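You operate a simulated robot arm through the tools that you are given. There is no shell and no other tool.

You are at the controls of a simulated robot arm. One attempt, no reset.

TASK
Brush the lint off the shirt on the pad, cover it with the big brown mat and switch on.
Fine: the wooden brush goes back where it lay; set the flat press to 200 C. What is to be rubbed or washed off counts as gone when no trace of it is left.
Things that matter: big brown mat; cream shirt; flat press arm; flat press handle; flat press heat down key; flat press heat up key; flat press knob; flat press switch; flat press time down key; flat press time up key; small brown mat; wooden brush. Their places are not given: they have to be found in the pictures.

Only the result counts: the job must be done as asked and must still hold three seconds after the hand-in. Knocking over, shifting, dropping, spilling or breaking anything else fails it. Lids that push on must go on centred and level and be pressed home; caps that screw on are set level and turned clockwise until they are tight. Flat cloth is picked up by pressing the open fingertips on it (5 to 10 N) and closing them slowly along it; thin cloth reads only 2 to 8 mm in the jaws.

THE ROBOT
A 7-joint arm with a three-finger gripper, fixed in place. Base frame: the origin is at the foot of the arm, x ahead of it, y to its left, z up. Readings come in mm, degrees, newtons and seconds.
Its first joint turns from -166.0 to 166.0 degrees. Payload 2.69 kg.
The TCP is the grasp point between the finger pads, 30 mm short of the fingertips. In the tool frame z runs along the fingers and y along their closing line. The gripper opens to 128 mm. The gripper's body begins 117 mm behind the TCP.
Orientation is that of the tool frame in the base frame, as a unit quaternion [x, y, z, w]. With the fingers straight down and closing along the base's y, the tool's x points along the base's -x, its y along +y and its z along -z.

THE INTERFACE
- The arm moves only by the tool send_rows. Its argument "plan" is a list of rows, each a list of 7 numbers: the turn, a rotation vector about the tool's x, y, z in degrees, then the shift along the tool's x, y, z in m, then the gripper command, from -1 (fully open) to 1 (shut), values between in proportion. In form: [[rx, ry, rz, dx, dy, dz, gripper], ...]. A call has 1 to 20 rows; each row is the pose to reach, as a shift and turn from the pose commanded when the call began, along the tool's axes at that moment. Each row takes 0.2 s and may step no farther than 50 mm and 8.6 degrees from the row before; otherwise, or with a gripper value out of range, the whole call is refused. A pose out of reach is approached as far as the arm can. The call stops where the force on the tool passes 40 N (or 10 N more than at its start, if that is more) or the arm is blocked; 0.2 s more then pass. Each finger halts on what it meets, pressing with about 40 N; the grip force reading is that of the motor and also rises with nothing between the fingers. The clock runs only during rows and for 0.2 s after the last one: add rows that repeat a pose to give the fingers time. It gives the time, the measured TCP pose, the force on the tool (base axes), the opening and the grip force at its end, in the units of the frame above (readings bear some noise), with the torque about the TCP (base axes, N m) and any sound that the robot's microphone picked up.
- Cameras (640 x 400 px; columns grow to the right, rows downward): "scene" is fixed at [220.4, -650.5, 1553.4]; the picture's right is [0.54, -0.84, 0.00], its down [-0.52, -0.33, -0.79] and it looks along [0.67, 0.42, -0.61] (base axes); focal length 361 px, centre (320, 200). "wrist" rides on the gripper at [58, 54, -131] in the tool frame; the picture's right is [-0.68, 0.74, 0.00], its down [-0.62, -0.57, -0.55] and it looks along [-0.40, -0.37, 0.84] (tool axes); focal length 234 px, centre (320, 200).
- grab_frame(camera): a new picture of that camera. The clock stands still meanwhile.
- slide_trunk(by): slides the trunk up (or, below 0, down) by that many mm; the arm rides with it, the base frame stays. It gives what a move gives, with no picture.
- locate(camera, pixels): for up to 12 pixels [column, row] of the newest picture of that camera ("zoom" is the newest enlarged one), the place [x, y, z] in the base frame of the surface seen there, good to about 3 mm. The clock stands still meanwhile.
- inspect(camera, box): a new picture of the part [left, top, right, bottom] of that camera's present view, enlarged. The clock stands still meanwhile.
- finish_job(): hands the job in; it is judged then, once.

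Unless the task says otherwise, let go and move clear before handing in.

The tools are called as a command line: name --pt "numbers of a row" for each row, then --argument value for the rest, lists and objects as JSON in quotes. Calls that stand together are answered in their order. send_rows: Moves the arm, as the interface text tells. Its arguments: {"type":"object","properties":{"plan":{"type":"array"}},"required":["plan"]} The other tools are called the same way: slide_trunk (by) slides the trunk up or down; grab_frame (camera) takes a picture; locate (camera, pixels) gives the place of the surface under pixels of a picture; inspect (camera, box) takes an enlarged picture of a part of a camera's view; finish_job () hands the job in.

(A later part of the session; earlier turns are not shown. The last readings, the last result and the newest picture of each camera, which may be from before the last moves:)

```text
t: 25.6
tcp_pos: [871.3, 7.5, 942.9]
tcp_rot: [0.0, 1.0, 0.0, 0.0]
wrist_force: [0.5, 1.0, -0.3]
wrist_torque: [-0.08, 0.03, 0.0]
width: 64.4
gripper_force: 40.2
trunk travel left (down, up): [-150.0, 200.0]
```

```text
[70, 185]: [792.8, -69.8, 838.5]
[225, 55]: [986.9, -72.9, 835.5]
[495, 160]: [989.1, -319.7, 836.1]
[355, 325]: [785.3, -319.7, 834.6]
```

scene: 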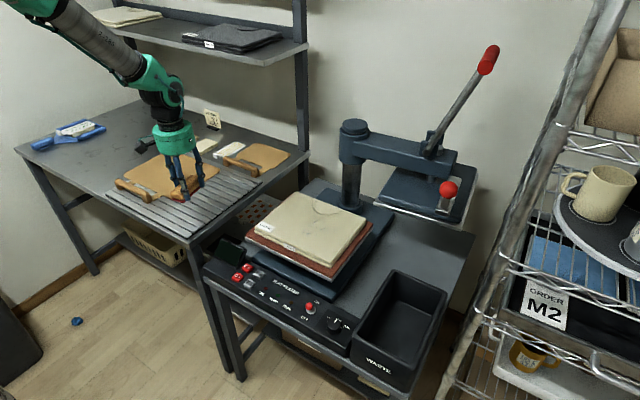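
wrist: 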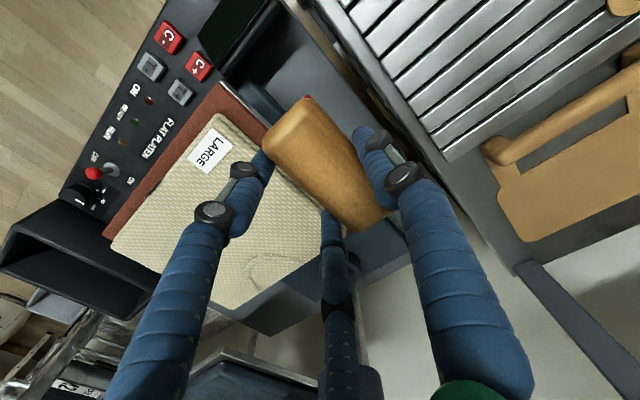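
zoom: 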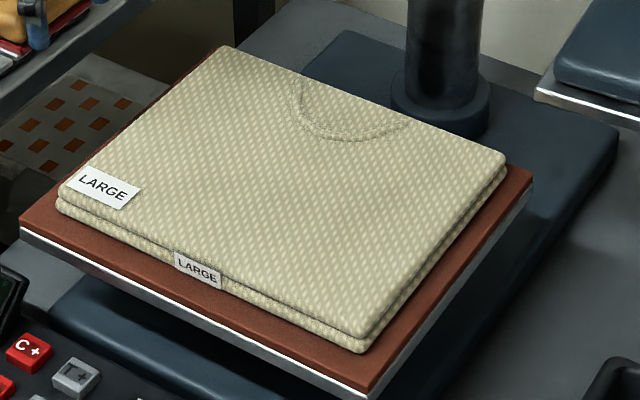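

No trace of lint and the shirt hasn't moved. Now I'll carry the brush back to its original spot (centre ≈(720.5,138), yaw ≈1.5°), TCP target (719.4,126).

send_rows --pt "0 0 0 0.025 0.02 0 0.4" --pt "0 0 0 0.05 0.04 0 0.4" --pt "0 0 0 0.08 0.065 0 0.4" --pt "0 0 -0.5 0.11 0.088 0 0.4" --pt "0 0 -1 0.135 0.107 0 0.4" --pt "0 0 -1.5 0.1519 0.1185 0.0 0.4" --pt "0 0 -1.5 0.1519 0.1185 0.03 0.4" --pt "0 0 -1.5 0.1519 0.1185 0.06 0.4" --pt "0 0 -1.5 0.1519 0.1185 0.08 0.4" --pt "0 0 -1.5 0.1519 0.1185 0.0885 0.4" --pt "0 0 -1.5 0.1519 0.1185 0.0885 0.4"

grab_frame --camera "wrist"

inspect --camera "scene" --box '[150, 150, 250, 240]'

```text
t: 28.0
tcp_pos: [719.1, 123.8, 855.4]
tcp_rot: [-0.013, 1.0, 0.0, 0.0]
wrist_force: [-0.1, -0.6, -1.0]
wrist_torque: [0.05, -0.02, 0.0]
width: 64.6
gripper_force: 39.5
trunk travel left (down, up): [-150.0, 200.0]
```

```text
taken
```

wrist: 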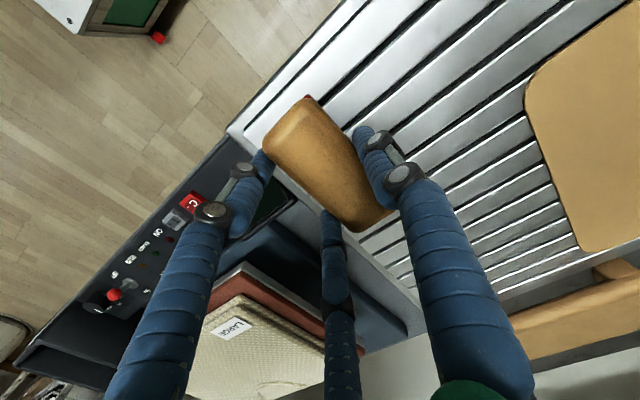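

```text
4.44 times, centred on (200, 195) of scene
```

zoom: 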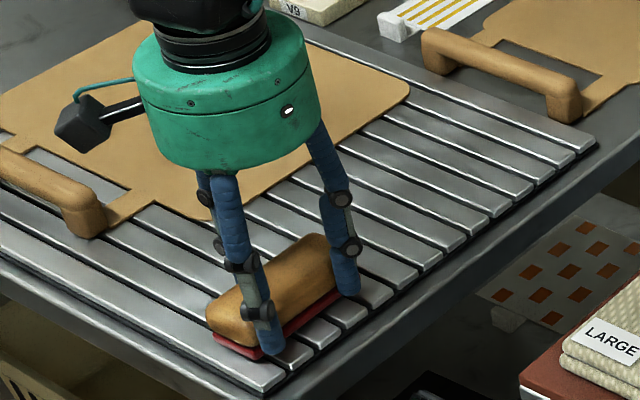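

Hovering just above the rack. I'll measure the brush's top corners now and compare with the original before setting down.

locate --camera "wrist" --pixels '[[265, 140], [303, 102], [355, 225], [389, 210], [280, 122], [375, 220], [290, 166]]'

```text
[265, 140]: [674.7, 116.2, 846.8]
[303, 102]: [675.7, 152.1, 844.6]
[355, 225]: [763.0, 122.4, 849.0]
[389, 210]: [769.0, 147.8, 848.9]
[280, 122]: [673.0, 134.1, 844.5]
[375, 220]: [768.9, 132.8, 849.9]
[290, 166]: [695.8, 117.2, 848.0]
```

The brush centre reads (720.6,134.6); the original was (720.7,137.8). I'll nudge +3 mm in y and lower in small steps to contact.

send_rows --pt "0 0 0 0 0.003 0 0.4" --pt "0 0 0 0 0.003 0.0015 0.4" --pt "0 0 0 0 0.003 0.0025 0.4" --pt "0 0 0 0 0.003 0.0025 0.4"

send_rows --pt "0 0 0 0 0 0.001 0.4" --pt "0 0 0 0 0 0.001 0.4"

```text
t: 29.0
tcp_pos: [718.6, 125.2, 851.2]
tcp_rot: [-0.013, 1.0, 0.0, 0.0]
wrist_force: [0.5, 0.5, -0.7]
wrist_torque: [0.01, -0.02, -0.01]
width: 64.2
gripper_force: 40.3
trunk travel left (down, up): [-150.0, 200.0]
```

```text
t: 29.6
tcp_pos: [720.5, 126.7, 851.8]
tcp_rot: [-0.013, 1.0, 0.001, 0.0]
wrist_force: [-1.7, -0.1, 3.1]
wrist_torque: [0.08, 0.02, 0.02]
width: 64.4
gripper_force: 40.4
trunk travel left (down, up): [-150.0, 200.0]
```

The brush touches the rack (3.1 N). I'll open the fingers and rise straight up, then check its place.

send_rows --pt "0 0 0 0 0 0 0.0" --pt "0 0 0 0 0 0 -0.2" --pt "0 0 0 0 0 0 -0.4" --pt "0 0 0 0 0 0 -0.4" --pt "0 0 0 0 0 -0.03 -0.4" --pt "0 0 0 0 0 -0.07 -0.4" --pt "0 0 0 0 0 -0.11 -0.4" --pt "0 0 0 0 0 -0.15 -0.4" --pt "0 0 0 0 0 -0.15 -0.4"

grab_frame --camera "wrist"

inspect --camera "scene" --box '[100, 100, 310, 240]'

```text
t: 31.6
tcp_pos: [720.2, 127.4, 1002.6]
tcp_rot: [-0.013, 1.0, -0.001, 0.0]
wrist_force: [-0.7, 0.6, -0.5]
wrist_torque: [-0.01, -0.06, 0.0]
width: 89.5
gripper_force: 0.1
trunk travel left (down, up): [-150.0, 200.0]
```

```text
taken
```

wrist: 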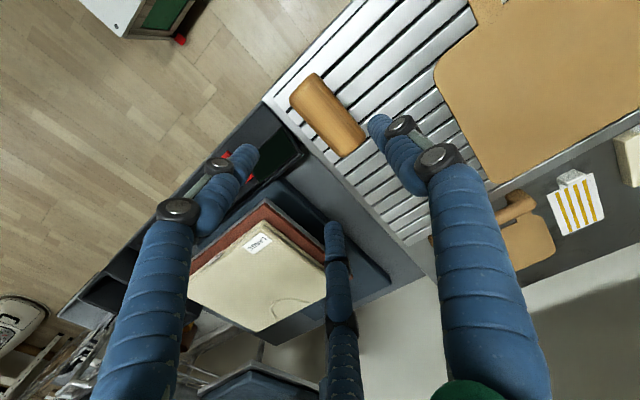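

```text
2.86 times, centred on (205, 170) of scene
```

zoom: 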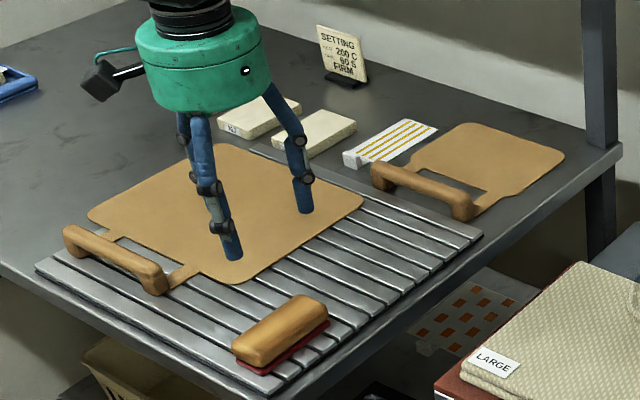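

The brush is back exactly where it lay (zoom 233–330, 295–370). Next, the big mat: I'll measure its corners and its handle.

locate --camera "zoom" --pixels '[[92, 215], [218, 147], [360, 195], [235, 280], [75, 233], [160, 280], [115, 253], [105, 232], [180, 272], [152, 270], [70, 245], [158, 292]]'

inspect --camera "scene" --box '[105, 160, 185, 210]'

locate --camera "zoom" --pixels '[[100, 145], [300, 265], [200, 205], [90, 165], [290, 290], [200, 230], [115, 190], [250, 255], [270, 220], [160, 160], [330, 255], [390, 280]]'

```text
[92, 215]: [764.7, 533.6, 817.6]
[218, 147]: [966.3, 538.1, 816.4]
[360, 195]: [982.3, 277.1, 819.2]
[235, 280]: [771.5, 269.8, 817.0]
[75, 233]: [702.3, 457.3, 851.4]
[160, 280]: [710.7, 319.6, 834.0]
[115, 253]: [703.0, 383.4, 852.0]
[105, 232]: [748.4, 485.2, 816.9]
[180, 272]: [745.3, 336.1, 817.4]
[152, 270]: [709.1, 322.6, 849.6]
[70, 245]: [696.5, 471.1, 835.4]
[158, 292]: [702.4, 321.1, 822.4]
```

```text
8.00 times, centred on (145, 185) of scene
```

zoom: 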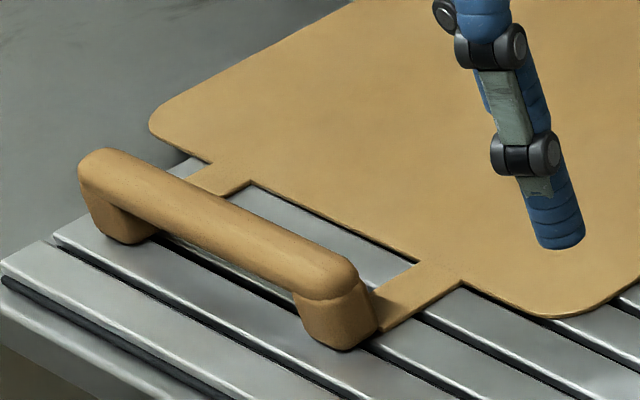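

```text
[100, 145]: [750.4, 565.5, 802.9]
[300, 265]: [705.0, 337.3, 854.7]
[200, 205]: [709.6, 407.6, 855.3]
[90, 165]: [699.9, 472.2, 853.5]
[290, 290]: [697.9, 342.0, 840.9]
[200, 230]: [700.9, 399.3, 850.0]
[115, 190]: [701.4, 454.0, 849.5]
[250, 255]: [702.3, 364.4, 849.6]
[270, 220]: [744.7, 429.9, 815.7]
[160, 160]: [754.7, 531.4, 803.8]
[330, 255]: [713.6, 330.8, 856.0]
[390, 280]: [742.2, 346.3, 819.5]
```

The big mat spans about x 757–985, y 268–540; its handle bar runs along y from ≈320 to 475 at x≈706 (top z≈854), with an opening between bar and mat. I'll go over the handle with the tool yawed −90° so the single finger drops into that opening.

send_rows --pt "0 0 8.3 0.002 0.025 0 -0.4" --pt "0 0 16.6 0.0035 0.05 0 -0.4" --pt "0 0 24.9 0.005 0.075 0 -0.4" --pt "0 0 33.2 0.0065 0.1 0 -0.4" --pt "0 0 41.5 0.008 0.125 0 -0.4" --pt "0 0 49.8 0.0095 0.15 0 -0.4" --pt "0 0 58.1 0.011 0.175 0 -0.4" --pt "0 0 66.4 0.0125 0.2 0 -0.4" --pt "0 0 74.7 0.014 0.225 0 -0.4" --pt "0 0 83.0 0.016 0.25 0 -0.4" --pt "0 0 91.3 0.018 0.271 0 -0.4" --pt "0 0 91.5 0.018 0.2712 0.02 -0.4" --pt "0 0 91.5 0.018 0.2712 0.02 -0.4"

grab_frame --camera "wrist"

grab_frame --camera "scene"

```text
t: 34.4
tcp_pos: [693.5, 397.7, 980.5]
tcp_rot: [0.708, 0.707, 0.0, 0.0]
wrist_force: [0.6, 0.0, -0.5]
wrist_torque: [-0.04, -0.04, 0.01]
width: 89.6
gripper_force: 0.1
trunk travel left (down, up): [-150.0, 200.0]
```

```text
taken
```

wrist: 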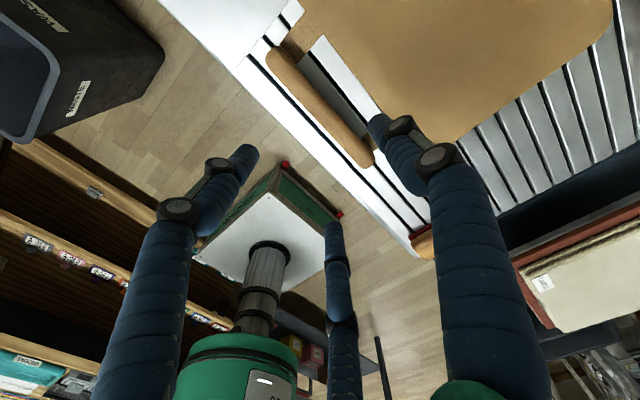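

```text
taken
```

scene: 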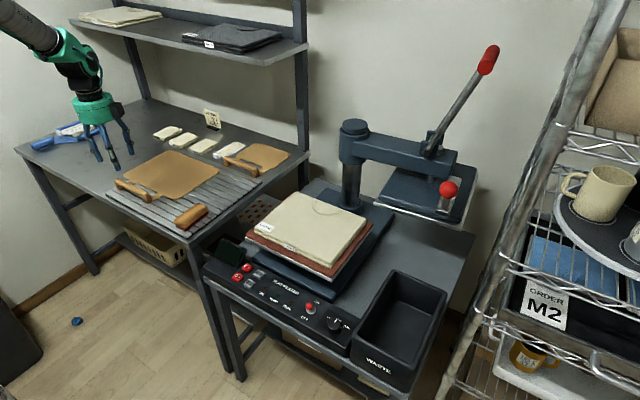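

The handle bar appears at (270–372, 48–166) in the wrist view. I'll zoom in and measure bar and opening precisely.

inspect --camera "wrist" --box '[240, 20, 440, 180]'

locate --camera "zoom" --pixels '[[90, 120], [125, 110], [105, 115], [395, 460], [250, 250], [225, 260], [270, 245], [200, 120], [330, 280], [350, 380], [250, 60], [420, 330]]'

locate --camera "wrist" --pixels '[[272, 62], [283, 52], [360, 162], [371, 155], [310, 108], [325, 98], [318, 103], [345, 90], [365, 125], [308, 55], [330, 40], [380, 100]]'

```text
2.50 times, centred on (340, 100) of wrist
```

zoom: 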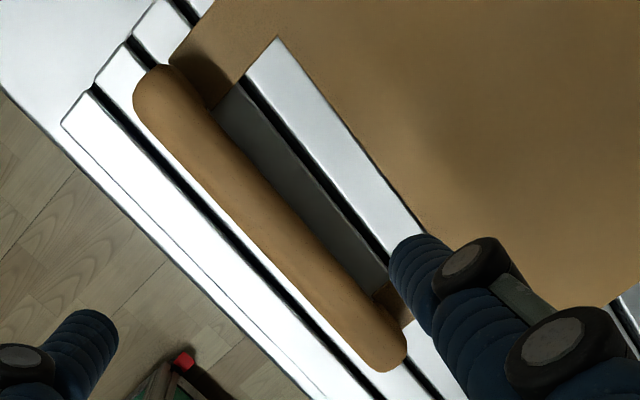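

```text
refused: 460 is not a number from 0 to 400
```

```text
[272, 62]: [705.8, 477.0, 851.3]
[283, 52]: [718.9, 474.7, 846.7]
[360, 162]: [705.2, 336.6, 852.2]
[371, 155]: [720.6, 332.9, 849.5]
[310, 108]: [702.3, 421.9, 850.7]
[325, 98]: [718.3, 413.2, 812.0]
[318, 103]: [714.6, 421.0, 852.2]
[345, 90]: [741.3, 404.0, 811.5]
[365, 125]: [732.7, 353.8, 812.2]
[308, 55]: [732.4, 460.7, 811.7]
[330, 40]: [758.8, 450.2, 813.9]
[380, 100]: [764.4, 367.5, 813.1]
```

I'll sample points across the bar in the same zoom to get its width and the gap's limits.

locate --camera "zoom" --pixels '[[228, 238], [238, 232], [250, 226], [262, 220], [274, 214], [284, 208], [295, 200], [330, 170], [350, 140], [365, 155], [380, 172], [340, 250]]'

locate --camera "zoom" --pixels '[[150, 70], [140, 95], [180, 65], [205, 110], [385, 372], [403, 350], [365, 350], [390, 300], [405, 235], [275, 40], [240, 80], [380, 285]]'

```text
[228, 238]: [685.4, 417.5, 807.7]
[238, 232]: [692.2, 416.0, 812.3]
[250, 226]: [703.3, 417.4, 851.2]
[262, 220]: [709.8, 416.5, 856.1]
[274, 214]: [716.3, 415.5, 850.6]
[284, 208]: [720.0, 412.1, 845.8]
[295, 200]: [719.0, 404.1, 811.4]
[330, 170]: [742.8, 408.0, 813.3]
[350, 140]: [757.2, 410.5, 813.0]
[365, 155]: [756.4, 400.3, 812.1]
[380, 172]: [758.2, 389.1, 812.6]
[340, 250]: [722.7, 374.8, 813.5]
```

```text
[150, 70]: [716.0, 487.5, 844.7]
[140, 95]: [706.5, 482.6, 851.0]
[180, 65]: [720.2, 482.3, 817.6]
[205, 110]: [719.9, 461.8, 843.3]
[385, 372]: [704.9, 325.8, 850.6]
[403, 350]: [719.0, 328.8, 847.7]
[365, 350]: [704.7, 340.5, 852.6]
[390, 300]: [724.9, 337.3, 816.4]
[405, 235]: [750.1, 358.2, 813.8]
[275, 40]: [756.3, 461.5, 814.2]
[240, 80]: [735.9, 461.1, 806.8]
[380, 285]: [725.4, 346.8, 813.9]
```

The bar is a rounded grip, x≈702–721, y≈324–487, top z≈856, with the opening from x 721 to 757. I'll narrow to 58 mm and descend to hover with tips just above the bar for a check.

send_rows --pt "0 0 0 0.004 0.005 0.02 -0.1" --pt "0 0 0 0.0073 0.0095 0.05 0.094" --pt "0 0 0 0.0073 0.0095 0.075 0.094" --pt "0 0 0 0.0073 0.0095 0.085 0.094" --pt "0 0 0 0.0073 0.0095 0.085 0.094"

grab_frame --camera "wrist"

inspect --camera "scene" --box '[90, 120, 190, 210]'

```text
t: 35.6
tcp_pos: [702.4, 404.2, 896.8]
tcp_rot: [0.707, 0.707, 0.0, 0.0]
wrist_force: [0.2, 0.2, 0.3]
wrist_torque: [0.02, -0.04, -0.03]
width: 58.3
gripper_force: 0.1
trunk travel left (down, up): [-150.0, 200.0]
```

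```text
taken
```

wrist: 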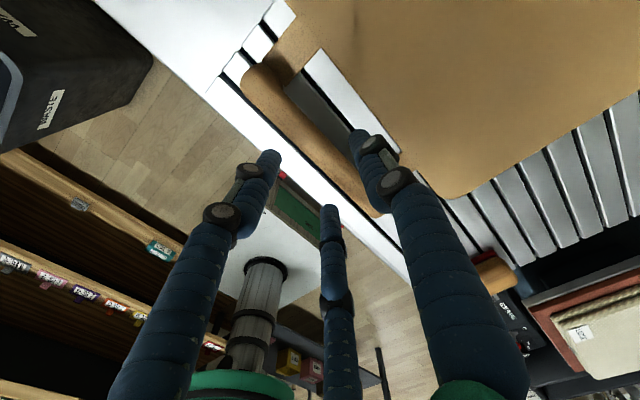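

```text
4.44 times, centred on (140, 165) of scene
```

zoom: 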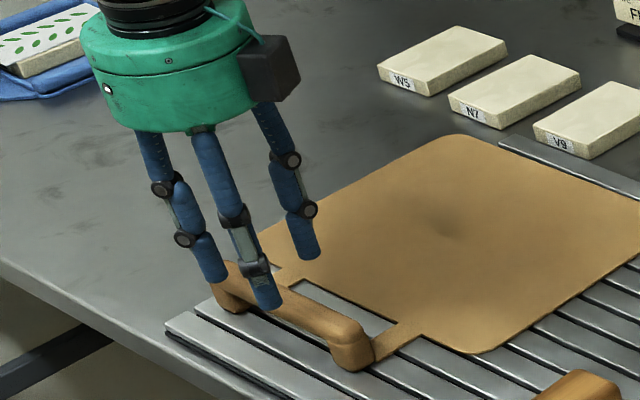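

The single finger (356,135) is lined up over the opening and the pair is on the outer side. I'll descend slowly to z≈851.

send_rows --pt "0 0 0 0.0005 0.0006 0.012 0.094" --pt "0 0 0 0.0005 0.0006 0.024 0.094" --pt "0 0 0 0.0005 0.0006 0.035 0.094" --pt "0 0 0 0.0005 0.0006 0.042 0.094" --pt "0 0 0 0.0005 0.0006 0.046 0.094" --pt "0 0 0 0.0005 0.0006 0.046 0.094"

inspect --camera "scene" --box '[90, 140, 190, 220]'

grab_frame --camera "wrist"

```text
t: 37.0
tcp_pos: [703.7, 405.0, 849.7]
tcp_rot: [0.707, 0.707, 0.0, 0.001]
wrist_force: [0.6, 0.2, 0.5]
wrist_torque: [0.01, -0.01, 0.0]
width: 57.8
gripper_force: 0.0
trunk travel left (down, up): [-150.0, 200.0]
```

```text
5.00 times, centred on (140, 180) of scene
```

zoom: 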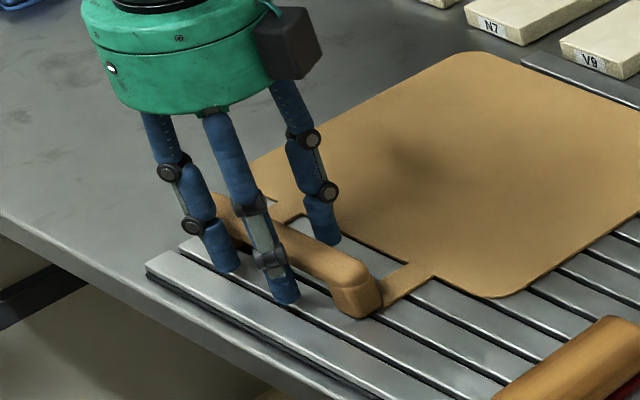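

```text
taken
```

wrist: 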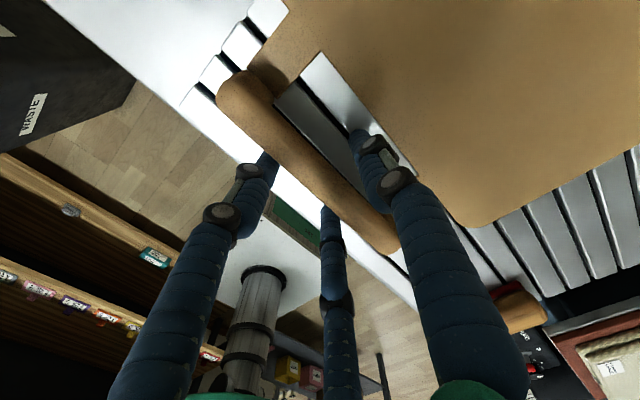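

The fingers straddle the bar freely at z=849.7. I'll close on it fully and watch the width and force.

send_rows --pt "0 0 0 0 0 0 0.2" --pt "0 0 0 0 0 0 0.35" --pt "0 0 0 0 0 0 0.5" --pt "0 0 0 0 0 0 0.7" --pt "0 0 0 0 0 0 1.0" --pt "0 0 0 0 0 0 1.0"

inspect --camera "wrist" --box '[200, 40, 440, 240]'

inspect --camera "scene" --box '[90, 140, 190, 220]'

```text
t: 38.4
tcp_pos: [703.7, 404.4, 849.5]
tcp_rot: [0.707, 0.707, 0.0, 0.0]
wrist_force: [-0.8, 1.3, -0.4]
wrist_torque: [0.18, -0.14, 0.34]
width: 32.5
gripper_force: 40.5
trunk travel left (down, up): [-150.0, 200.0]
```

```text
2.00 times, centred on (320, 140) of wrist
```

zoom: 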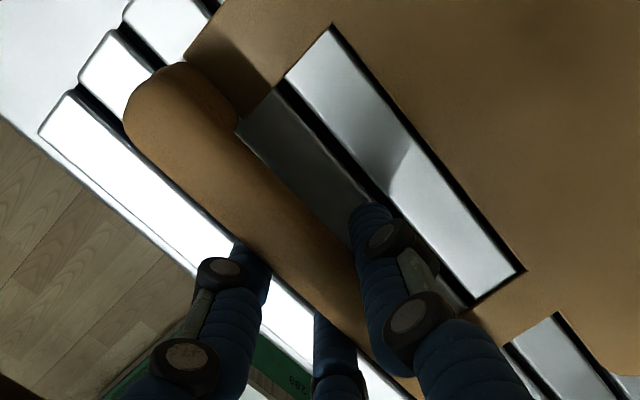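

```text
5.00 times, centred on (140, 180) of scene
```

zoom: 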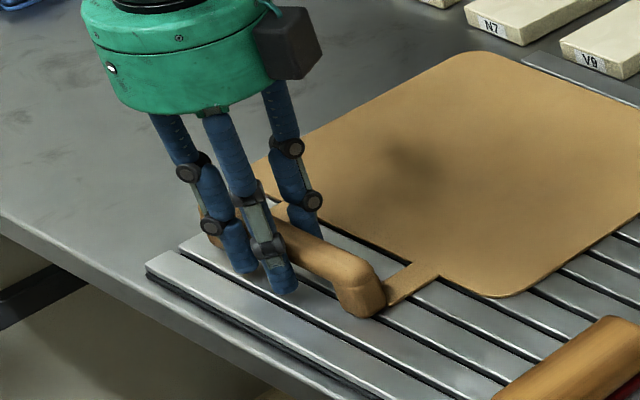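

The bar is gripped at 32.5 mm, 40 N. I'll lift just 15 mm first and watch the torque and the mat's tilt.

send_rows --pt "0 0 0 0 0 -0.004 1.0" --pt "0 0 0 0 0 -0.008 1.0" --pt "0 0 0 0 0 -0.012 1.0" --pt "0 0 0 0 0 -0.016 1.0" --pt "0 0 0 0 0 -0.016 1.0"

inspect --camera "scene" --box '[90, 120, 250, 220]'

grab_frame --camera "wrist"

```text
t: 39.6
tcp_pos: [704.2, 405.8, 865.3]
tcp_rot: [0.707, 0.707, 0.0, 0.0]
wrist_force: [-0.6, 0.5, -2.1]
wrist_torque: [0.02, 0.24, -0.03]
width: 33.0
gripper_force: 40.2
trunk travel left (down, up): [-150.0, 200.0]
```

```text
4.00 times, centred on (170, 170) of scene
```

zoom: 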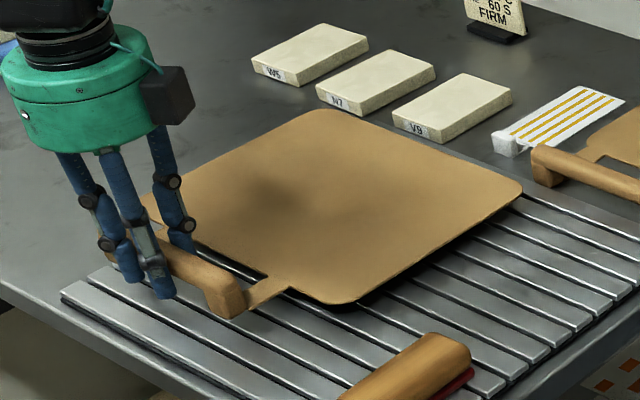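

```text
taken
```

wrist: 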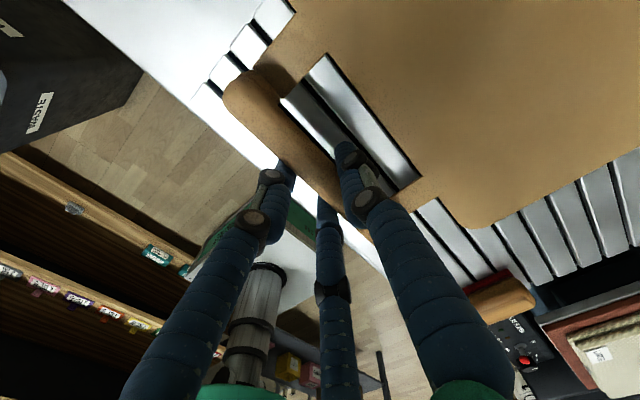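

The mat is lifting (about 2 N, 0.24 N·m) and seems nearly level. I'll check its tilt with locates.

grab_frame --camera "scene"

locate --camera "scene" --pixels '[[140, 172], [170, 150], [215, 166], [183, 192], [176, 172], [170, 190], [200, 180], [200, 163], [160, 165], [245, 161], [155, 185], [150, 175]]'

```text
taken
```

scene: 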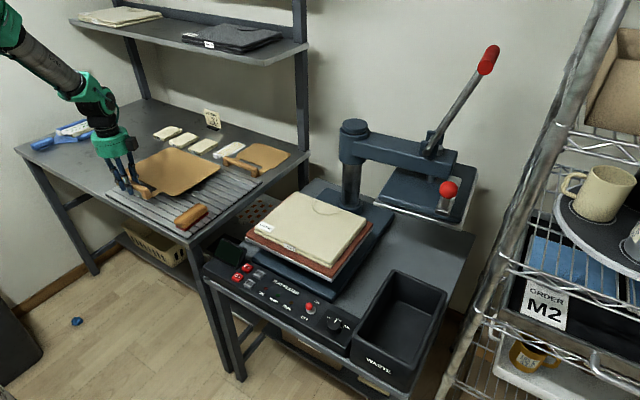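

```text
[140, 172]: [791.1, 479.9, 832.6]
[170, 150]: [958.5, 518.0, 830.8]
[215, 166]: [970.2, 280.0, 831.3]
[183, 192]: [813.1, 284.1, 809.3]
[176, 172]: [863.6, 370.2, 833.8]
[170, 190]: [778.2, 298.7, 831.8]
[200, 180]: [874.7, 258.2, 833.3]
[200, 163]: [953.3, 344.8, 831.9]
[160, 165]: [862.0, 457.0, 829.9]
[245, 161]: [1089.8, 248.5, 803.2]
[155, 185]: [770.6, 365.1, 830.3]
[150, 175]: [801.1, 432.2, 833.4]
```

The mat hangs level (z≈831–833 all over). Next I'll measure its outline relative to the TCP so I can centre it on the shirt.

inspect --camera "scene" --box '[120, 140, 230, 210]'

locate --camera "zoom" --pixels '[[555, 158], [475, 225], [420, 265], [500, 120], [420, 92], [350, 68], [270, 62], [200, 100], [150, 130], [330, 300], [260, 240], [280, 255]]'

```text
5.71 times, centred on (175, 175) of scene
```

zoom: 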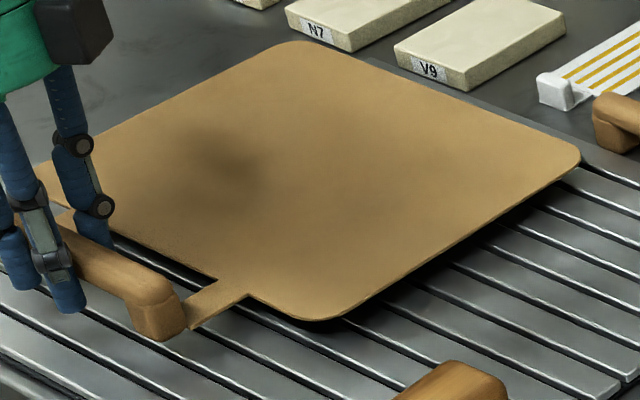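

```text
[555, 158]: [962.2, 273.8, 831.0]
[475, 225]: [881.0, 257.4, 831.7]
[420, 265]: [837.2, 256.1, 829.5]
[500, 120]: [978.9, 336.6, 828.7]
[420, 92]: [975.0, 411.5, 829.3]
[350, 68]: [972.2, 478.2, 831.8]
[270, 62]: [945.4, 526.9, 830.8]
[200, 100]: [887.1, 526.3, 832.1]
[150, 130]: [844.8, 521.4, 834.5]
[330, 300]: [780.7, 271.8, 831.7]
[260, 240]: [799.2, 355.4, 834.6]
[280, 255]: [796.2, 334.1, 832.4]
```

I'll sample across each edge to pin down the mat's outline.

locate --camera "zoom" --pixels '[[480, 228], [480, 232], [480, 236], [480, 240], [430, 84], [430, 88], [430, 92], [430, 96], [180, 96], [180, 100], [180, 104], [180, 108]]'

locate --camera "zoom" --pixels '[[190, 262], [190, 266], [190, 270], [190, 274], [270, 300], [270, 304], [270, 308], [270, 296], [570, 160], [345, 312], [295, 45], [580, 156]]'

```text
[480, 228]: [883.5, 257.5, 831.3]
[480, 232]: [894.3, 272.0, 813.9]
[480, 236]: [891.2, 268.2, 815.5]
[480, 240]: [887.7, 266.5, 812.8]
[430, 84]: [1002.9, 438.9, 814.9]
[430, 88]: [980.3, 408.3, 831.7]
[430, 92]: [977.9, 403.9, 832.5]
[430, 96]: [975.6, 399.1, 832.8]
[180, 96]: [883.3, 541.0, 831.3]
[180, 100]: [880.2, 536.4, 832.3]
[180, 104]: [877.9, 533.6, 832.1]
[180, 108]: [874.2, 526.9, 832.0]
```

```text
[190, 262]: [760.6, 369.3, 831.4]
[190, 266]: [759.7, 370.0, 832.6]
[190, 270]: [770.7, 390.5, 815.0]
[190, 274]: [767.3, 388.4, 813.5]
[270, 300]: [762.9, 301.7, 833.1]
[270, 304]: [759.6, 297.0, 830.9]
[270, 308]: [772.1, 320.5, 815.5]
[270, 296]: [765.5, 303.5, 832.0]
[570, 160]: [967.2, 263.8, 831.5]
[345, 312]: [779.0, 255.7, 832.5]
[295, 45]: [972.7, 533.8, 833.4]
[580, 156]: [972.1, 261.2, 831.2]
```

Mat: x 758.5–981, y 255.5–541 (222 × 285), centre ≈ TCP + (165,−7). Now I'll sample the shirt's and pad's edges as precisely.

inspect --camera "scene" --box '[240, 180, 400, 280]'

locate --camera "zoom" --pixels '[[140, 108], [140, 112], [140, 116], [140, 120], [360, 96], [360, 100], [360, 104], [360, 108], [440, 232], [440, 236], [440, 240], [440, 244]]'

locate --camera "zoom" --pixels '[[260, 280], [260, 284], [260, 288], [260, 292], [260, 296], [260, 300], [440, 248], [440, 252], [440, 256], [60, 190], [365, 335], [505, 155]]'

locate --camera "zoom" --pixels '[[120, 115], [120, 110], [160, 88], [180, 65], [510, 170], [525, 165], [530, 180], [525, 200], [440, 292], [440, 284], [300, 352], [300, 344]]'

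```text
4.00 times, centred on (320, 230) of scene
```

zoom: 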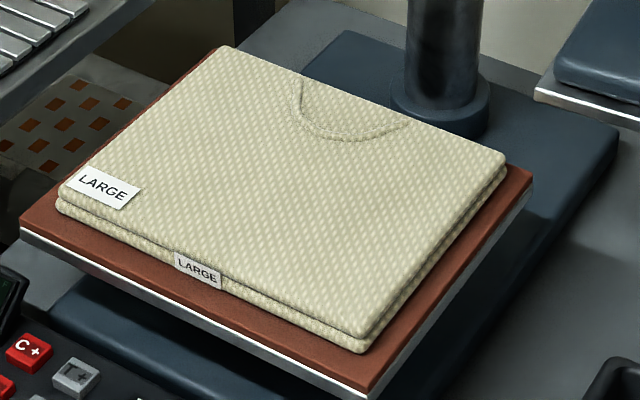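

```text
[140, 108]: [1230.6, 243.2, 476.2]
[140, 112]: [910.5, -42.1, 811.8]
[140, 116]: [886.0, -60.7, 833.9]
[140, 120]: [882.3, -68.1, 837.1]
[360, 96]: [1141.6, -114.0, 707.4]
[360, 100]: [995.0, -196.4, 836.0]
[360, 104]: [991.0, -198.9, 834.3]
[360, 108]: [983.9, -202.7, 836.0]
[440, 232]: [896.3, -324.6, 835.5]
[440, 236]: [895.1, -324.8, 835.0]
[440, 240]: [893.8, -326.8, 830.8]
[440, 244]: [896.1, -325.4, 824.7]
```

```text
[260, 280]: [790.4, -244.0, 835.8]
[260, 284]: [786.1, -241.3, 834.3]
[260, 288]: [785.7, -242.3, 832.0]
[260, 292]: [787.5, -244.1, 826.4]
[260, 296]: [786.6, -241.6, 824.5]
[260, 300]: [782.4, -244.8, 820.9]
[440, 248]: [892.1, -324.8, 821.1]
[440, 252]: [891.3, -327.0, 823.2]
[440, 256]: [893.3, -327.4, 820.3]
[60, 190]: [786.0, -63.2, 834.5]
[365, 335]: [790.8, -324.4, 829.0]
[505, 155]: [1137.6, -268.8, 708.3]
```

```text
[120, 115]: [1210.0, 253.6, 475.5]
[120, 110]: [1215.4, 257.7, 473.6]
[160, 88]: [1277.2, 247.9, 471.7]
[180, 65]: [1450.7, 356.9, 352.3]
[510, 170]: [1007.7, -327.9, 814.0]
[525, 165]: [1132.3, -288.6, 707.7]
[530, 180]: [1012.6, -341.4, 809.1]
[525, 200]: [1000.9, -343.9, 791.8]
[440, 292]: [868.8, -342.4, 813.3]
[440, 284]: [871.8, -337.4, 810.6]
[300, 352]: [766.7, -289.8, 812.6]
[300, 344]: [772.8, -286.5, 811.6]
```

Shirt: x 784.5–996, y −326…−61, centre (890.5,−193.5); the mat covers it with ~5 mm margin in x and ~10 mm in y, so TCP should end at about (725,−186). I'll lift to z≈955 first and check the hold, also locating nearby obstacles.

send_rows --pt "0 0 0 0 -0.002 -0.008 1.0" --pt "0 0 0 0 -0.006 -0.02 1.0" --pt "0 0 0 0 -0.01 -0.035 1.0" --pt "0 0 0 0 -0.015 -0.05 1.0" --pt "0 0 0 0 -0.018 -0.065 1.0" --pt "0 0 0 0 -0.02 -0.08 1.0" --pt "0 0 0 0 -0.02 -0.09 1.0" --pt "0 0 0 0 -0.02 -0.09 1.0"

grab_frame --camera "scene"

locate --camera "scene" --pixels '[[303, 120], [300, 150], [212, 112], [380, 206], [386, 196], [400, 205], [440, 225], [395, 165], [385, 190], [253, 158], [145, 150], [180, 165]]'

```text
t: 41.4
tcp_pos: [684.4, 404.6, 956.4]
tcp_rot: [0.707, 0.707, 0.001, 0.0]
wrist_force: [0.0, 0.1, -2.4]
wrist_torque: [0.03, 0.25, 0.0]
width: 32.5
gripper_force: 40.1
trunk travel left (down, up): [-150.0, 200.0]
```

```text
taken
```

scene: 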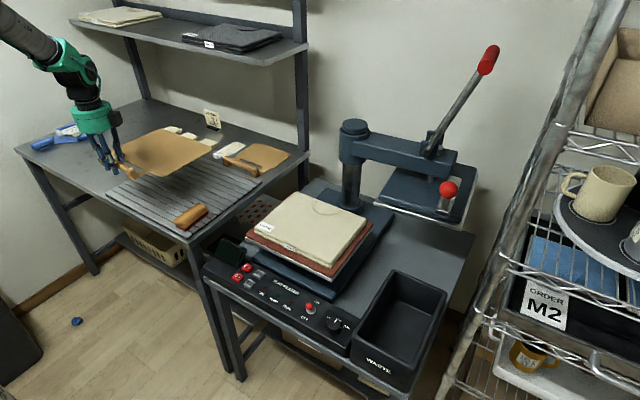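

```text
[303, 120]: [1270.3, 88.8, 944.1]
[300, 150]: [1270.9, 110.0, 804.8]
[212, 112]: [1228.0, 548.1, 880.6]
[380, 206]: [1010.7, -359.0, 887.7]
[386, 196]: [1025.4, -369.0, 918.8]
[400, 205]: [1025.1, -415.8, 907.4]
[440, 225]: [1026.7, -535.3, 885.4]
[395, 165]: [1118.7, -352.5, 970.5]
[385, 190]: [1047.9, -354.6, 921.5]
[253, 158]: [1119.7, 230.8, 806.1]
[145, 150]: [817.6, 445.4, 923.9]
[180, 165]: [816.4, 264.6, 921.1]
```

The mat hangs steady (2.4 N) and nothing obstructs the way (platen edge at x≥1010, post at x≈1270). I'll carry it along −y at z≈956, pulled back in x.

send_rows --pt "0 0 0 -0.005 0 0 1.0" --pt "0 0 0 -0.015 0 0 1.0" --pt "0 0 0 -0.03 0 0 1.0" --pt "0 0 0 -0.05 0 0 1.0" --pt "0 0 0 -0.072 0 0 1.0" --pt "0 0 0 -0.095 0 0 1.0" --pt "0 0 0 -0.118 0 0 1.0" --pt "0 0 0 -0.141 0 0 1.0" --pt "0 0 0 -0.164 0 0 1.0" --pt "0 0 0 -0.187 0 0 1.0" --pt "0 0 0 -0.21 0 0 1.0" --pt "0 0 0 -0.233 0 0 1.0" --pt "0 0 0 -0.256 0 0 1.0" --pt "0 0 0 -0.279 0 0 1.0" --pt "0 0 0 -0.302 0 0 1.0" --pt "0 0 0 -0.32 0 0 1.0" --pt "0 0 0 -0.335 0 0 1.0" --pt "0 0 0 -0.345 0 0 1.0" --pt "0 0 0 -0.35 0 0 1.0"

send_rows --pt "0 0 0 -0.005 0 0 1.0" --pt "0 0 0 -0.015 0 0 1.0" --pt "0 0 0 -0.03 0 0 1.0" --pt "0 0 0 -0.05 0 0 1.0" --pt "0 0 0 -0.072 0 0 1.0" --pt "0 0 0 -0.095 0 0 1.0" --pt "0 0 0 -0.118 0 0 1.0" --pt "0 0 0 -0.141 0 0 1.0" --pt "0 0 0 -0.164 0 0 1.0" --pt "0 0 0 -0.187 0 0 1.0" --pt "0 0 0 -0.205 0.005 0 1.0" --pt "0 0 0 -0.22 0.012 0 1.0" --pt "0 0 0 -0.232 0.02 0 1.0" --pt "0 0 0 -0.238 0.028 0 1.0" --pt "0 0 0 -0.2405 0.032 0 1.0" --pt "0 0 0 -0.2405 0.032 0 1.0"

grab_frame --camera "scene"

grab_frame --camera "wrist"

```text
t: 45.4
tcp_pos: [683.6, 56.6, 956.2]
tcp_rot: [0.707, 0.707, 0.001, 0.0]
wrist_force: [-0.5, 0.1, -2.1]
wrist_torque: [0.04, 0.27, 0.0]
width: 32.3
gripper_force: 40.2
trunk travel left (down, up): [-150.0, 200.0]
```

```text
t: 48.8
tcp_pos: [715.8, -185.4, 956.0]
tcp_rot: [0.707, 0.708, 0.0, 0.0]
wrist_force: [-0.6, 0.0, -2.9]
wrist_torque: [0.0, 0.25, -0.01]
width: 32.4
gripper_force: 40.3
trunk travel left (down, up): [-150.0, 200.0]
```

```text
taken
```

scene: 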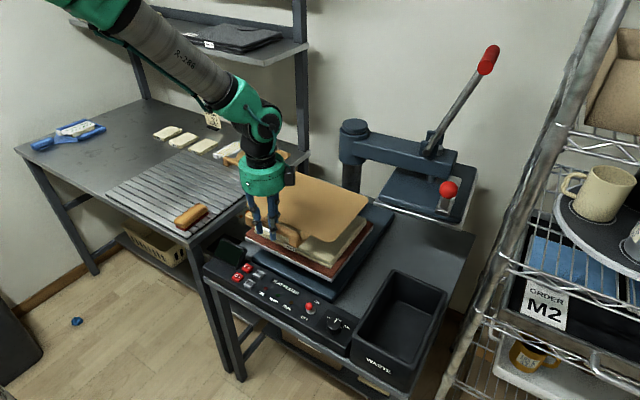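

```text
taken
```

wrist: 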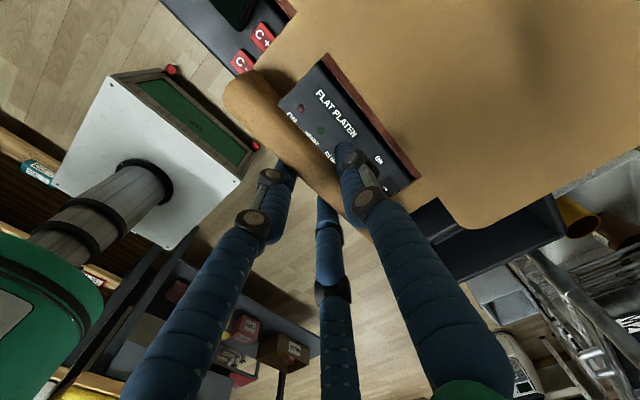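

The mat is over the press. I'll zoom in to measure the mat's outline here against the shirt position.

inspect --camera "scene" --box '[250, 160, 380, 250]'

```text
4.44 times, centred on (315, 205) of scene
```

zoom: 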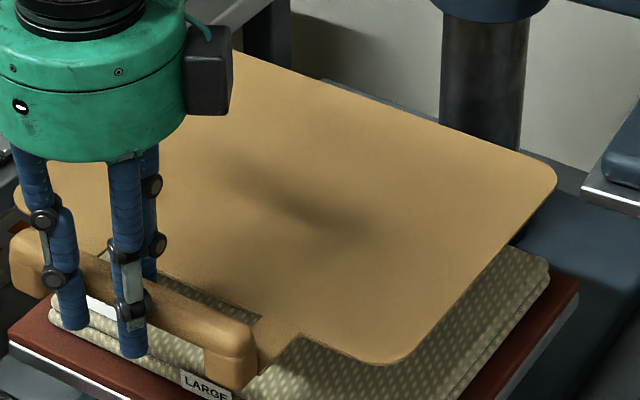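

locate --camera "zoom" --pixels '[[470, 278], [474, 278], [478, 278], [482, 278], [400, 120], [400, 124], [400, 128], [340, 348], [340, 352], [340, 356], [18, 195], [22, 190]]'

locate --camera "zoom" --pixels '[[240, 62], [240, 66], [240, 56], [200, 290], [230, 305], [520, 225], [524, 225], [528, 225], [425, 335], [430, 335], [420, 335], [500, 165]]'

```text
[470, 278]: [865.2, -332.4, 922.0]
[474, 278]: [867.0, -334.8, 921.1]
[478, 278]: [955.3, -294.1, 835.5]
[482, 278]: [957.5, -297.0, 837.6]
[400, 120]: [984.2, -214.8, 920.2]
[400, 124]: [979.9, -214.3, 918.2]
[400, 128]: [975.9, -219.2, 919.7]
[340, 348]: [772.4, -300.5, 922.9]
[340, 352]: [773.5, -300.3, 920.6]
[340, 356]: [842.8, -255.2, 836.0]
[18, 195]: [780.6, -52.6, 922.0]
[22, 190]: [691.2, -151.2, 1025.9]
```

```text
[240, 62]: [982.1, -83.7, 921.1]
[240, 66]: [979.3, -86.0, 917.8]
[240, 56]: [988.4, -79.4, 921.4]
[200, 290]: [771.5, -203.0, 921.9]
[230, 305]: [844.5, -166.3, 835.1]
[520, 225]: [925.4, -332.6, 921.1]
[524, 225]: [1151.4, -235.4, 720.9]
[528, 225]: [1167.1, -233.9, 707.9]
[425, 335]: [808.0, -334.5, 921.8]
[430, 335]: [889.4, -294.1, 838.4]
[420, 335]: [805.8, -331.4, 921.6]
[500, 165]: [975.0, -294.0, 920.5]
```

y is already centred to within 1 mm; x needs about +7 mm. I'll pin the far and near edges more finely.

locate --camera "zoom" --pixels '[[400, 104], [400, 108], [400, 112], [400, 116], [300, 72], [300, 76], [300, 80], [300, 84], [460, 128], [460, 132], [460, 136], [460, 140]]'

locate --camera "zoom" --pixels '[[190, 284], [190, 288], [190, 292], [190, 296], [320, 338], [320, 342], [320, 346], [360, 356], [360, 360], [360, 364], [380, 362], [300, 335]]'

```text
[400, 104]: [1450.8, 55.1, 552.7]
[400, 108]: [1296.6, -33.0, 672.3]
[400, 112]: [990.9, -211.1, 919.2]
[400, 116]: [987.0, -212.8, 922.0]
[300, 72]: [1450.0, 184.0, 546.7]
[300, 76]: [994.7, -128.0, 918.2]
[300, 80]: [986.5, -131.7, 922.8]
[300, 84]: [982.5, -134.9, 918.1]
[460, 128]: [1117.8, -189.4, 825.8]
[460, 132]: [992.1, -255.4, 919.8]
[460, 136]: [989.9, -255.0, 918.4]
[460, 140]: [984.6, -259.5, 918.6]
```

```text
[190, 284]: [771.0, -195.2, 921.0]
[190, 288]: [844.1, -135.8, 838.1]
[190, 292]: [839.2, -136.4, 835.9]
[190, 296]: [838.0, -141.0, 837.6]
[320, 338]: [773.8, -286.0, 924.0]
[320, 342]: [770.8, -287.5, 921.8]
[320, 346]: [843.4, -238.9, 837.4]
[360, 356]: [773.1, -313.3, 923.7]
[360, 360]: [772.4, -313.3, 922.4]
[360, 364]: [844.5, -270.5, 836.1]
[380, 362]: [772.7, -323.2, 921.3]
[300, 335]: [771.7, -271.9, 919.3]
```

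Mat now at x 771–993.5, y −335…−50; shifting +8 mm x, −1 mm y centres it over the shirt. I'll do that and lower to just above contact.

send_rows --pt "0 0 0 -0.001 0.003 0 1.0" --pt "0 0 0 -0.001 0.008 0 1.0" --pt "0 0 0 -0.001 0.008 0.01 1.0" --pt "0 0 0 -0.001 0.008 0.025 1.0" --pt "0 0 0 -0.001 0.008 0.04 1.0" --pt "0 0 0 -0.001 0.008 0.055 1.0" --pt "0 0 0 -0.001 0.008 0.067 1.0" --pt "0 0 0 -0.001 0.008 0.072 1.0" --pt "0 0 0 -0.001 0.008 0.072 1.0"

inspect --camera "scene" --box '[240, 170, 400, 280]'

```text
t: 50.8
tcp_pos: [724.6, -186.4, 883.5]
tcp_rot: [0.707, 0.707, 0.0, 0.001]
wrist_force: [-0.3, 0.3, -2.9]
wrist_torque: [0.0, 0.26, 0.02]
width: 32.6
gripper_force: 40.1
trunk travel left (down, up): [-150.0, 200.0]
```

```text
3.64 times, centred on (320, 225) of scene
```

zoom: 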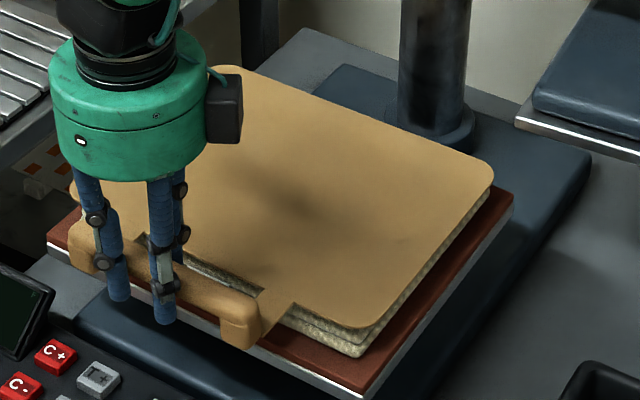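

Hovering ~10 mm above the shirt. I'll verify the edges at this height before lowering.

locate --camera "zoom" --pixels '[[360, 118], [360, 122], [360, 126], [420, 244], [424, 244], [428, 244], [432, 244], [320, 308], [320, 312], [320, 316], [200, 258], [200, 262]]'

locate --camera "zoom" --pixels '[[360, 106], [360, 110], [360, 114], [440, 232], [436, 232], [444, 232], [72, 190], [76, 186], [82, 178], [300, 302], [300, 306], [300, 310]]'

```text
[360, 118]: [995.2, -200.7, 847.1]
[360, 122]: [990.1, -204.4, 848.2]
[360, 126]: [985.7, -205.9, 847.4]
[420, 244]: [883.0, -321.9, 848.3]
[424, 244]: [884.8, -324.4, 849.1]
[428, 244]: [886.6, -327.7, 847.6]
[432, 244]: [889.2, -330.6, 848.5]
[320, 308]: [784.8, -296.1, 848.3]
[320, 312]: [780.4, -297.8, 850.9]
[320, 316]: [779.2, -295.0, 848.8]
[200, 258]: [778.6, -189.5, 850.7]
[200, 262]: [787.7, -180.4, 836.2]
```

```text
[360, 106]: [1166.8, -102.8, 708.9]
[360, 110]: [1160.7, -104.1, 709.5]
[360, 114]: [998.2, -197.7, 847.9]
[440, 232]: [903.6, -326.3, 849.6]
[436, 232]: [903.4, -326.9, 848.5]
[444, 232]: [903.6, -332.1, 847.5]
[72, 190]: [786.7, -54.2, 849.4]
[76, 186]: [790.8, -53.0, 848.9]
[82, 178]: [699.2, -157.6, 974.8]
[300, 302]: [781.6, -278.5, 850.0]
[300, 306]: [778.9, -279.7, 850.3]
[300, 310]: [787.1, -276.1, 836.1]
```

Mat edges: x ≈779–1000, y down to ≈−334: well centred. Lowering in small steps to contact.

send_rows --pt "0 0 0 0 0 0.003 1.0" --pt "0 0 0 0 0 0.006 1.0" --pt "0 0 0 0 0 0.007 1.0" --pt "0 0 0 0 0 0.007 1.0"

send_rows --pt "0 0 0 0 0 0.001 1.0" --pt "0 0 0 0 0 0.0015 1.0" --pt "0 0 0 0 0 0.0015 1.0"

```text
t: 51.8
tcp_pos: [724.1, -186.9, 877.8]
tcp_rot: [0.708, 0.706, 0.0, 0.0]
wrist_force: [0.8, 0.1, -2.7]
wrist_torque: [0.0, 0.25, -0.01]
width: 32.6
gripper_force: 39.8
trunk travel left (down, up): [-150.0, 200.0]
```

```text
t: 52.6
tcp_pos: [722.6, -187.3, 875.4]
tcp_rot: [0.707, 0.707, 0.0, 0.0]
wrist_force: [0.0, -0.1, -2.5]
wrist_torque: [-0.01, 0.22, 0.01]
width: 32.5
gripper_force: 39.4
trunk travel left (down, up): [-150.0, 200.0]
```

send_rows --pt "0 0 0 0 0 0.001 1.0" --pt "0 0 0 0 0 0.001 1.0"

send_rows --pt "0 0 0 0 0 0.001 1.0" --pt "0 0 0 0 0 0.001 1.0"

```text
t: 53.2
tcp_pos: [724.6, -187.2, 873.9]
tcp_rot: [0.707, 0.707, -0.001, 0.0]
wrist_force: [-0.3, -0.1, -0.6]
wrist_torque: [-0.09, -0.03, 0.0]
width: 32.5
gripper_force: 40.2
trunk travel left (down, up): [-150.0, 200.0]
```

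```text
t: 53.8
tcp_pos: [723.0, -186.4, 872.3]
tcp_rot: [0.707, 0.707, -0.001, -0.001]
wrist_force: [0.7, -0.4, -0.3]
wrist_torque: [-0.05, -0.12, -0.03]
width: 32.5
gripper_force: 40.5
trunk travel left (down, up): [-150.0, 200.0]
```

The weight is now off the gripper (0.3 N, torque gone): the mat rests on the shirt. I'll check alignment once more, then open to 58 mm.

inspect --camera "scene" --box '[240, 170, 400, 280]'

send_rows --pt "0 0 0 0 0 0 0.45" --pt "0 0 0 0 0 0 0.3" --pt "0 0 0 0 0 0 0.15" --pt "0 0 0 0 0 0 0.1" --pt "0 0 0 0 0 0 0.1"

inspect --camera "scene" --box '[240, 170, 400, 280]'

grab_frame --camera "wrist"

```text
3.64 times, centred on (320, 225) of scene
```

zoom: 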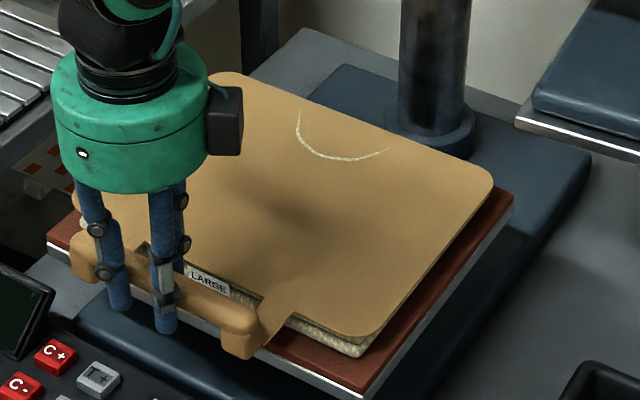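

```text
t: 55.0
tcp_pos: [724.4, -186.5, 873.3]
tcp_rot: [0.707, 0.707, 0.001, -0.001]
wrist_force: [-0.6, -0.2, -1.2]
wrist_torque: [0.0, -0.01, -0.03]
width: 57.6
gripper_force: 0.1
trunk travel left (down, up): [-150.0, 200.0]
```

```text
3.64 times, centred on (320, 225) of scene
```

zoom: 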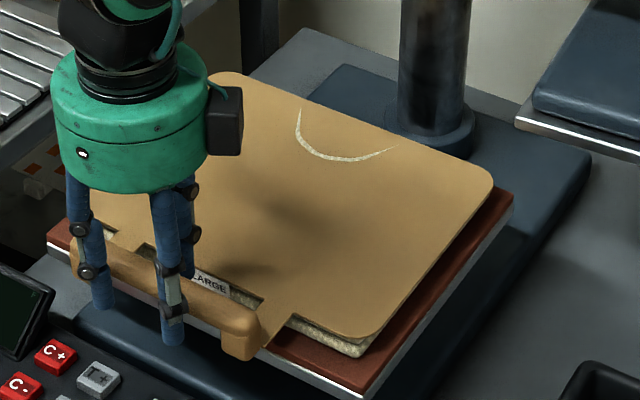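

```text
taken
```

wrist: 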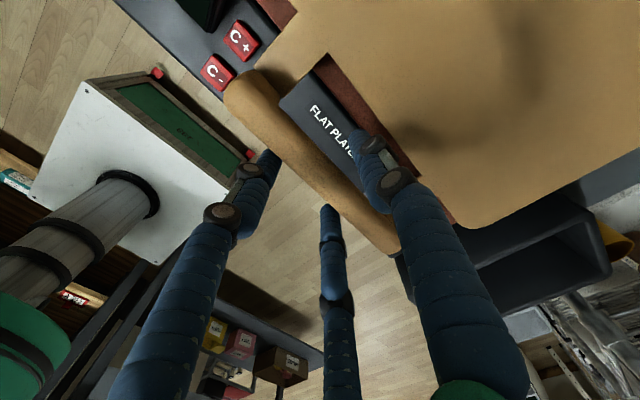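

The mat lies flat on the shirt and the fingers are free of the bar. I'll rise straight up slowly.

send_rows --pt "0 0 0 0 0 -0.01 0.1" --pt "0 0 0 0 0 -0.025 0.1" --pt "0 0 0 0 0 -0.04 0.1" --pt "0 0 0 0 0 -0.07 0.1" --pt "0 0 0 0 0 -0.11 0.1" --pt "0 0 0 0 0 -0.15 0.1" --pt "0 0 0 0 0 -0.15 0.1"

inspect --camera "scene" --box '[200, 170, 400, 340]'

grab_frame --camera "wrist"

```text
t: 56.6
tcp_pos: [725.6, -186.6, 1024.2]
tcp_rot: [0.707, 0.707, -0.001, 0.0]
wrist_force: [0.2, -0.3, -0.5]
wrist_torque: [-0.02, -0.01, -0.01]
width: 57.9
gripper_force: 0.0
trunk travel left (down, up): [-150.0, 200.0]
```

```text
2.35 times, centred on (300, 255) of scene
```

zoom: 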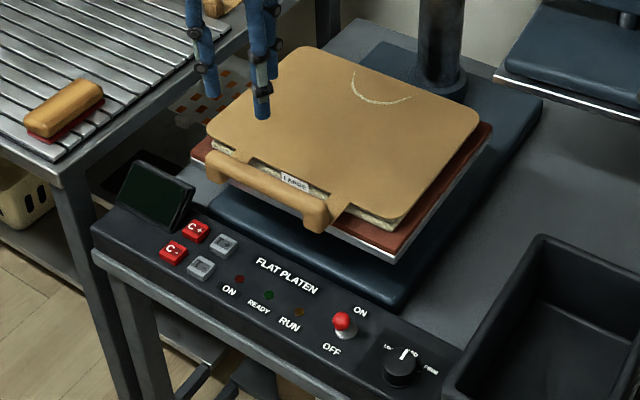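

```text
taken
```

wrist: 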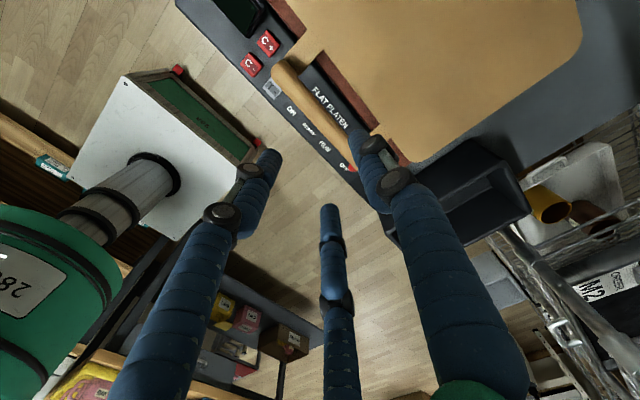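

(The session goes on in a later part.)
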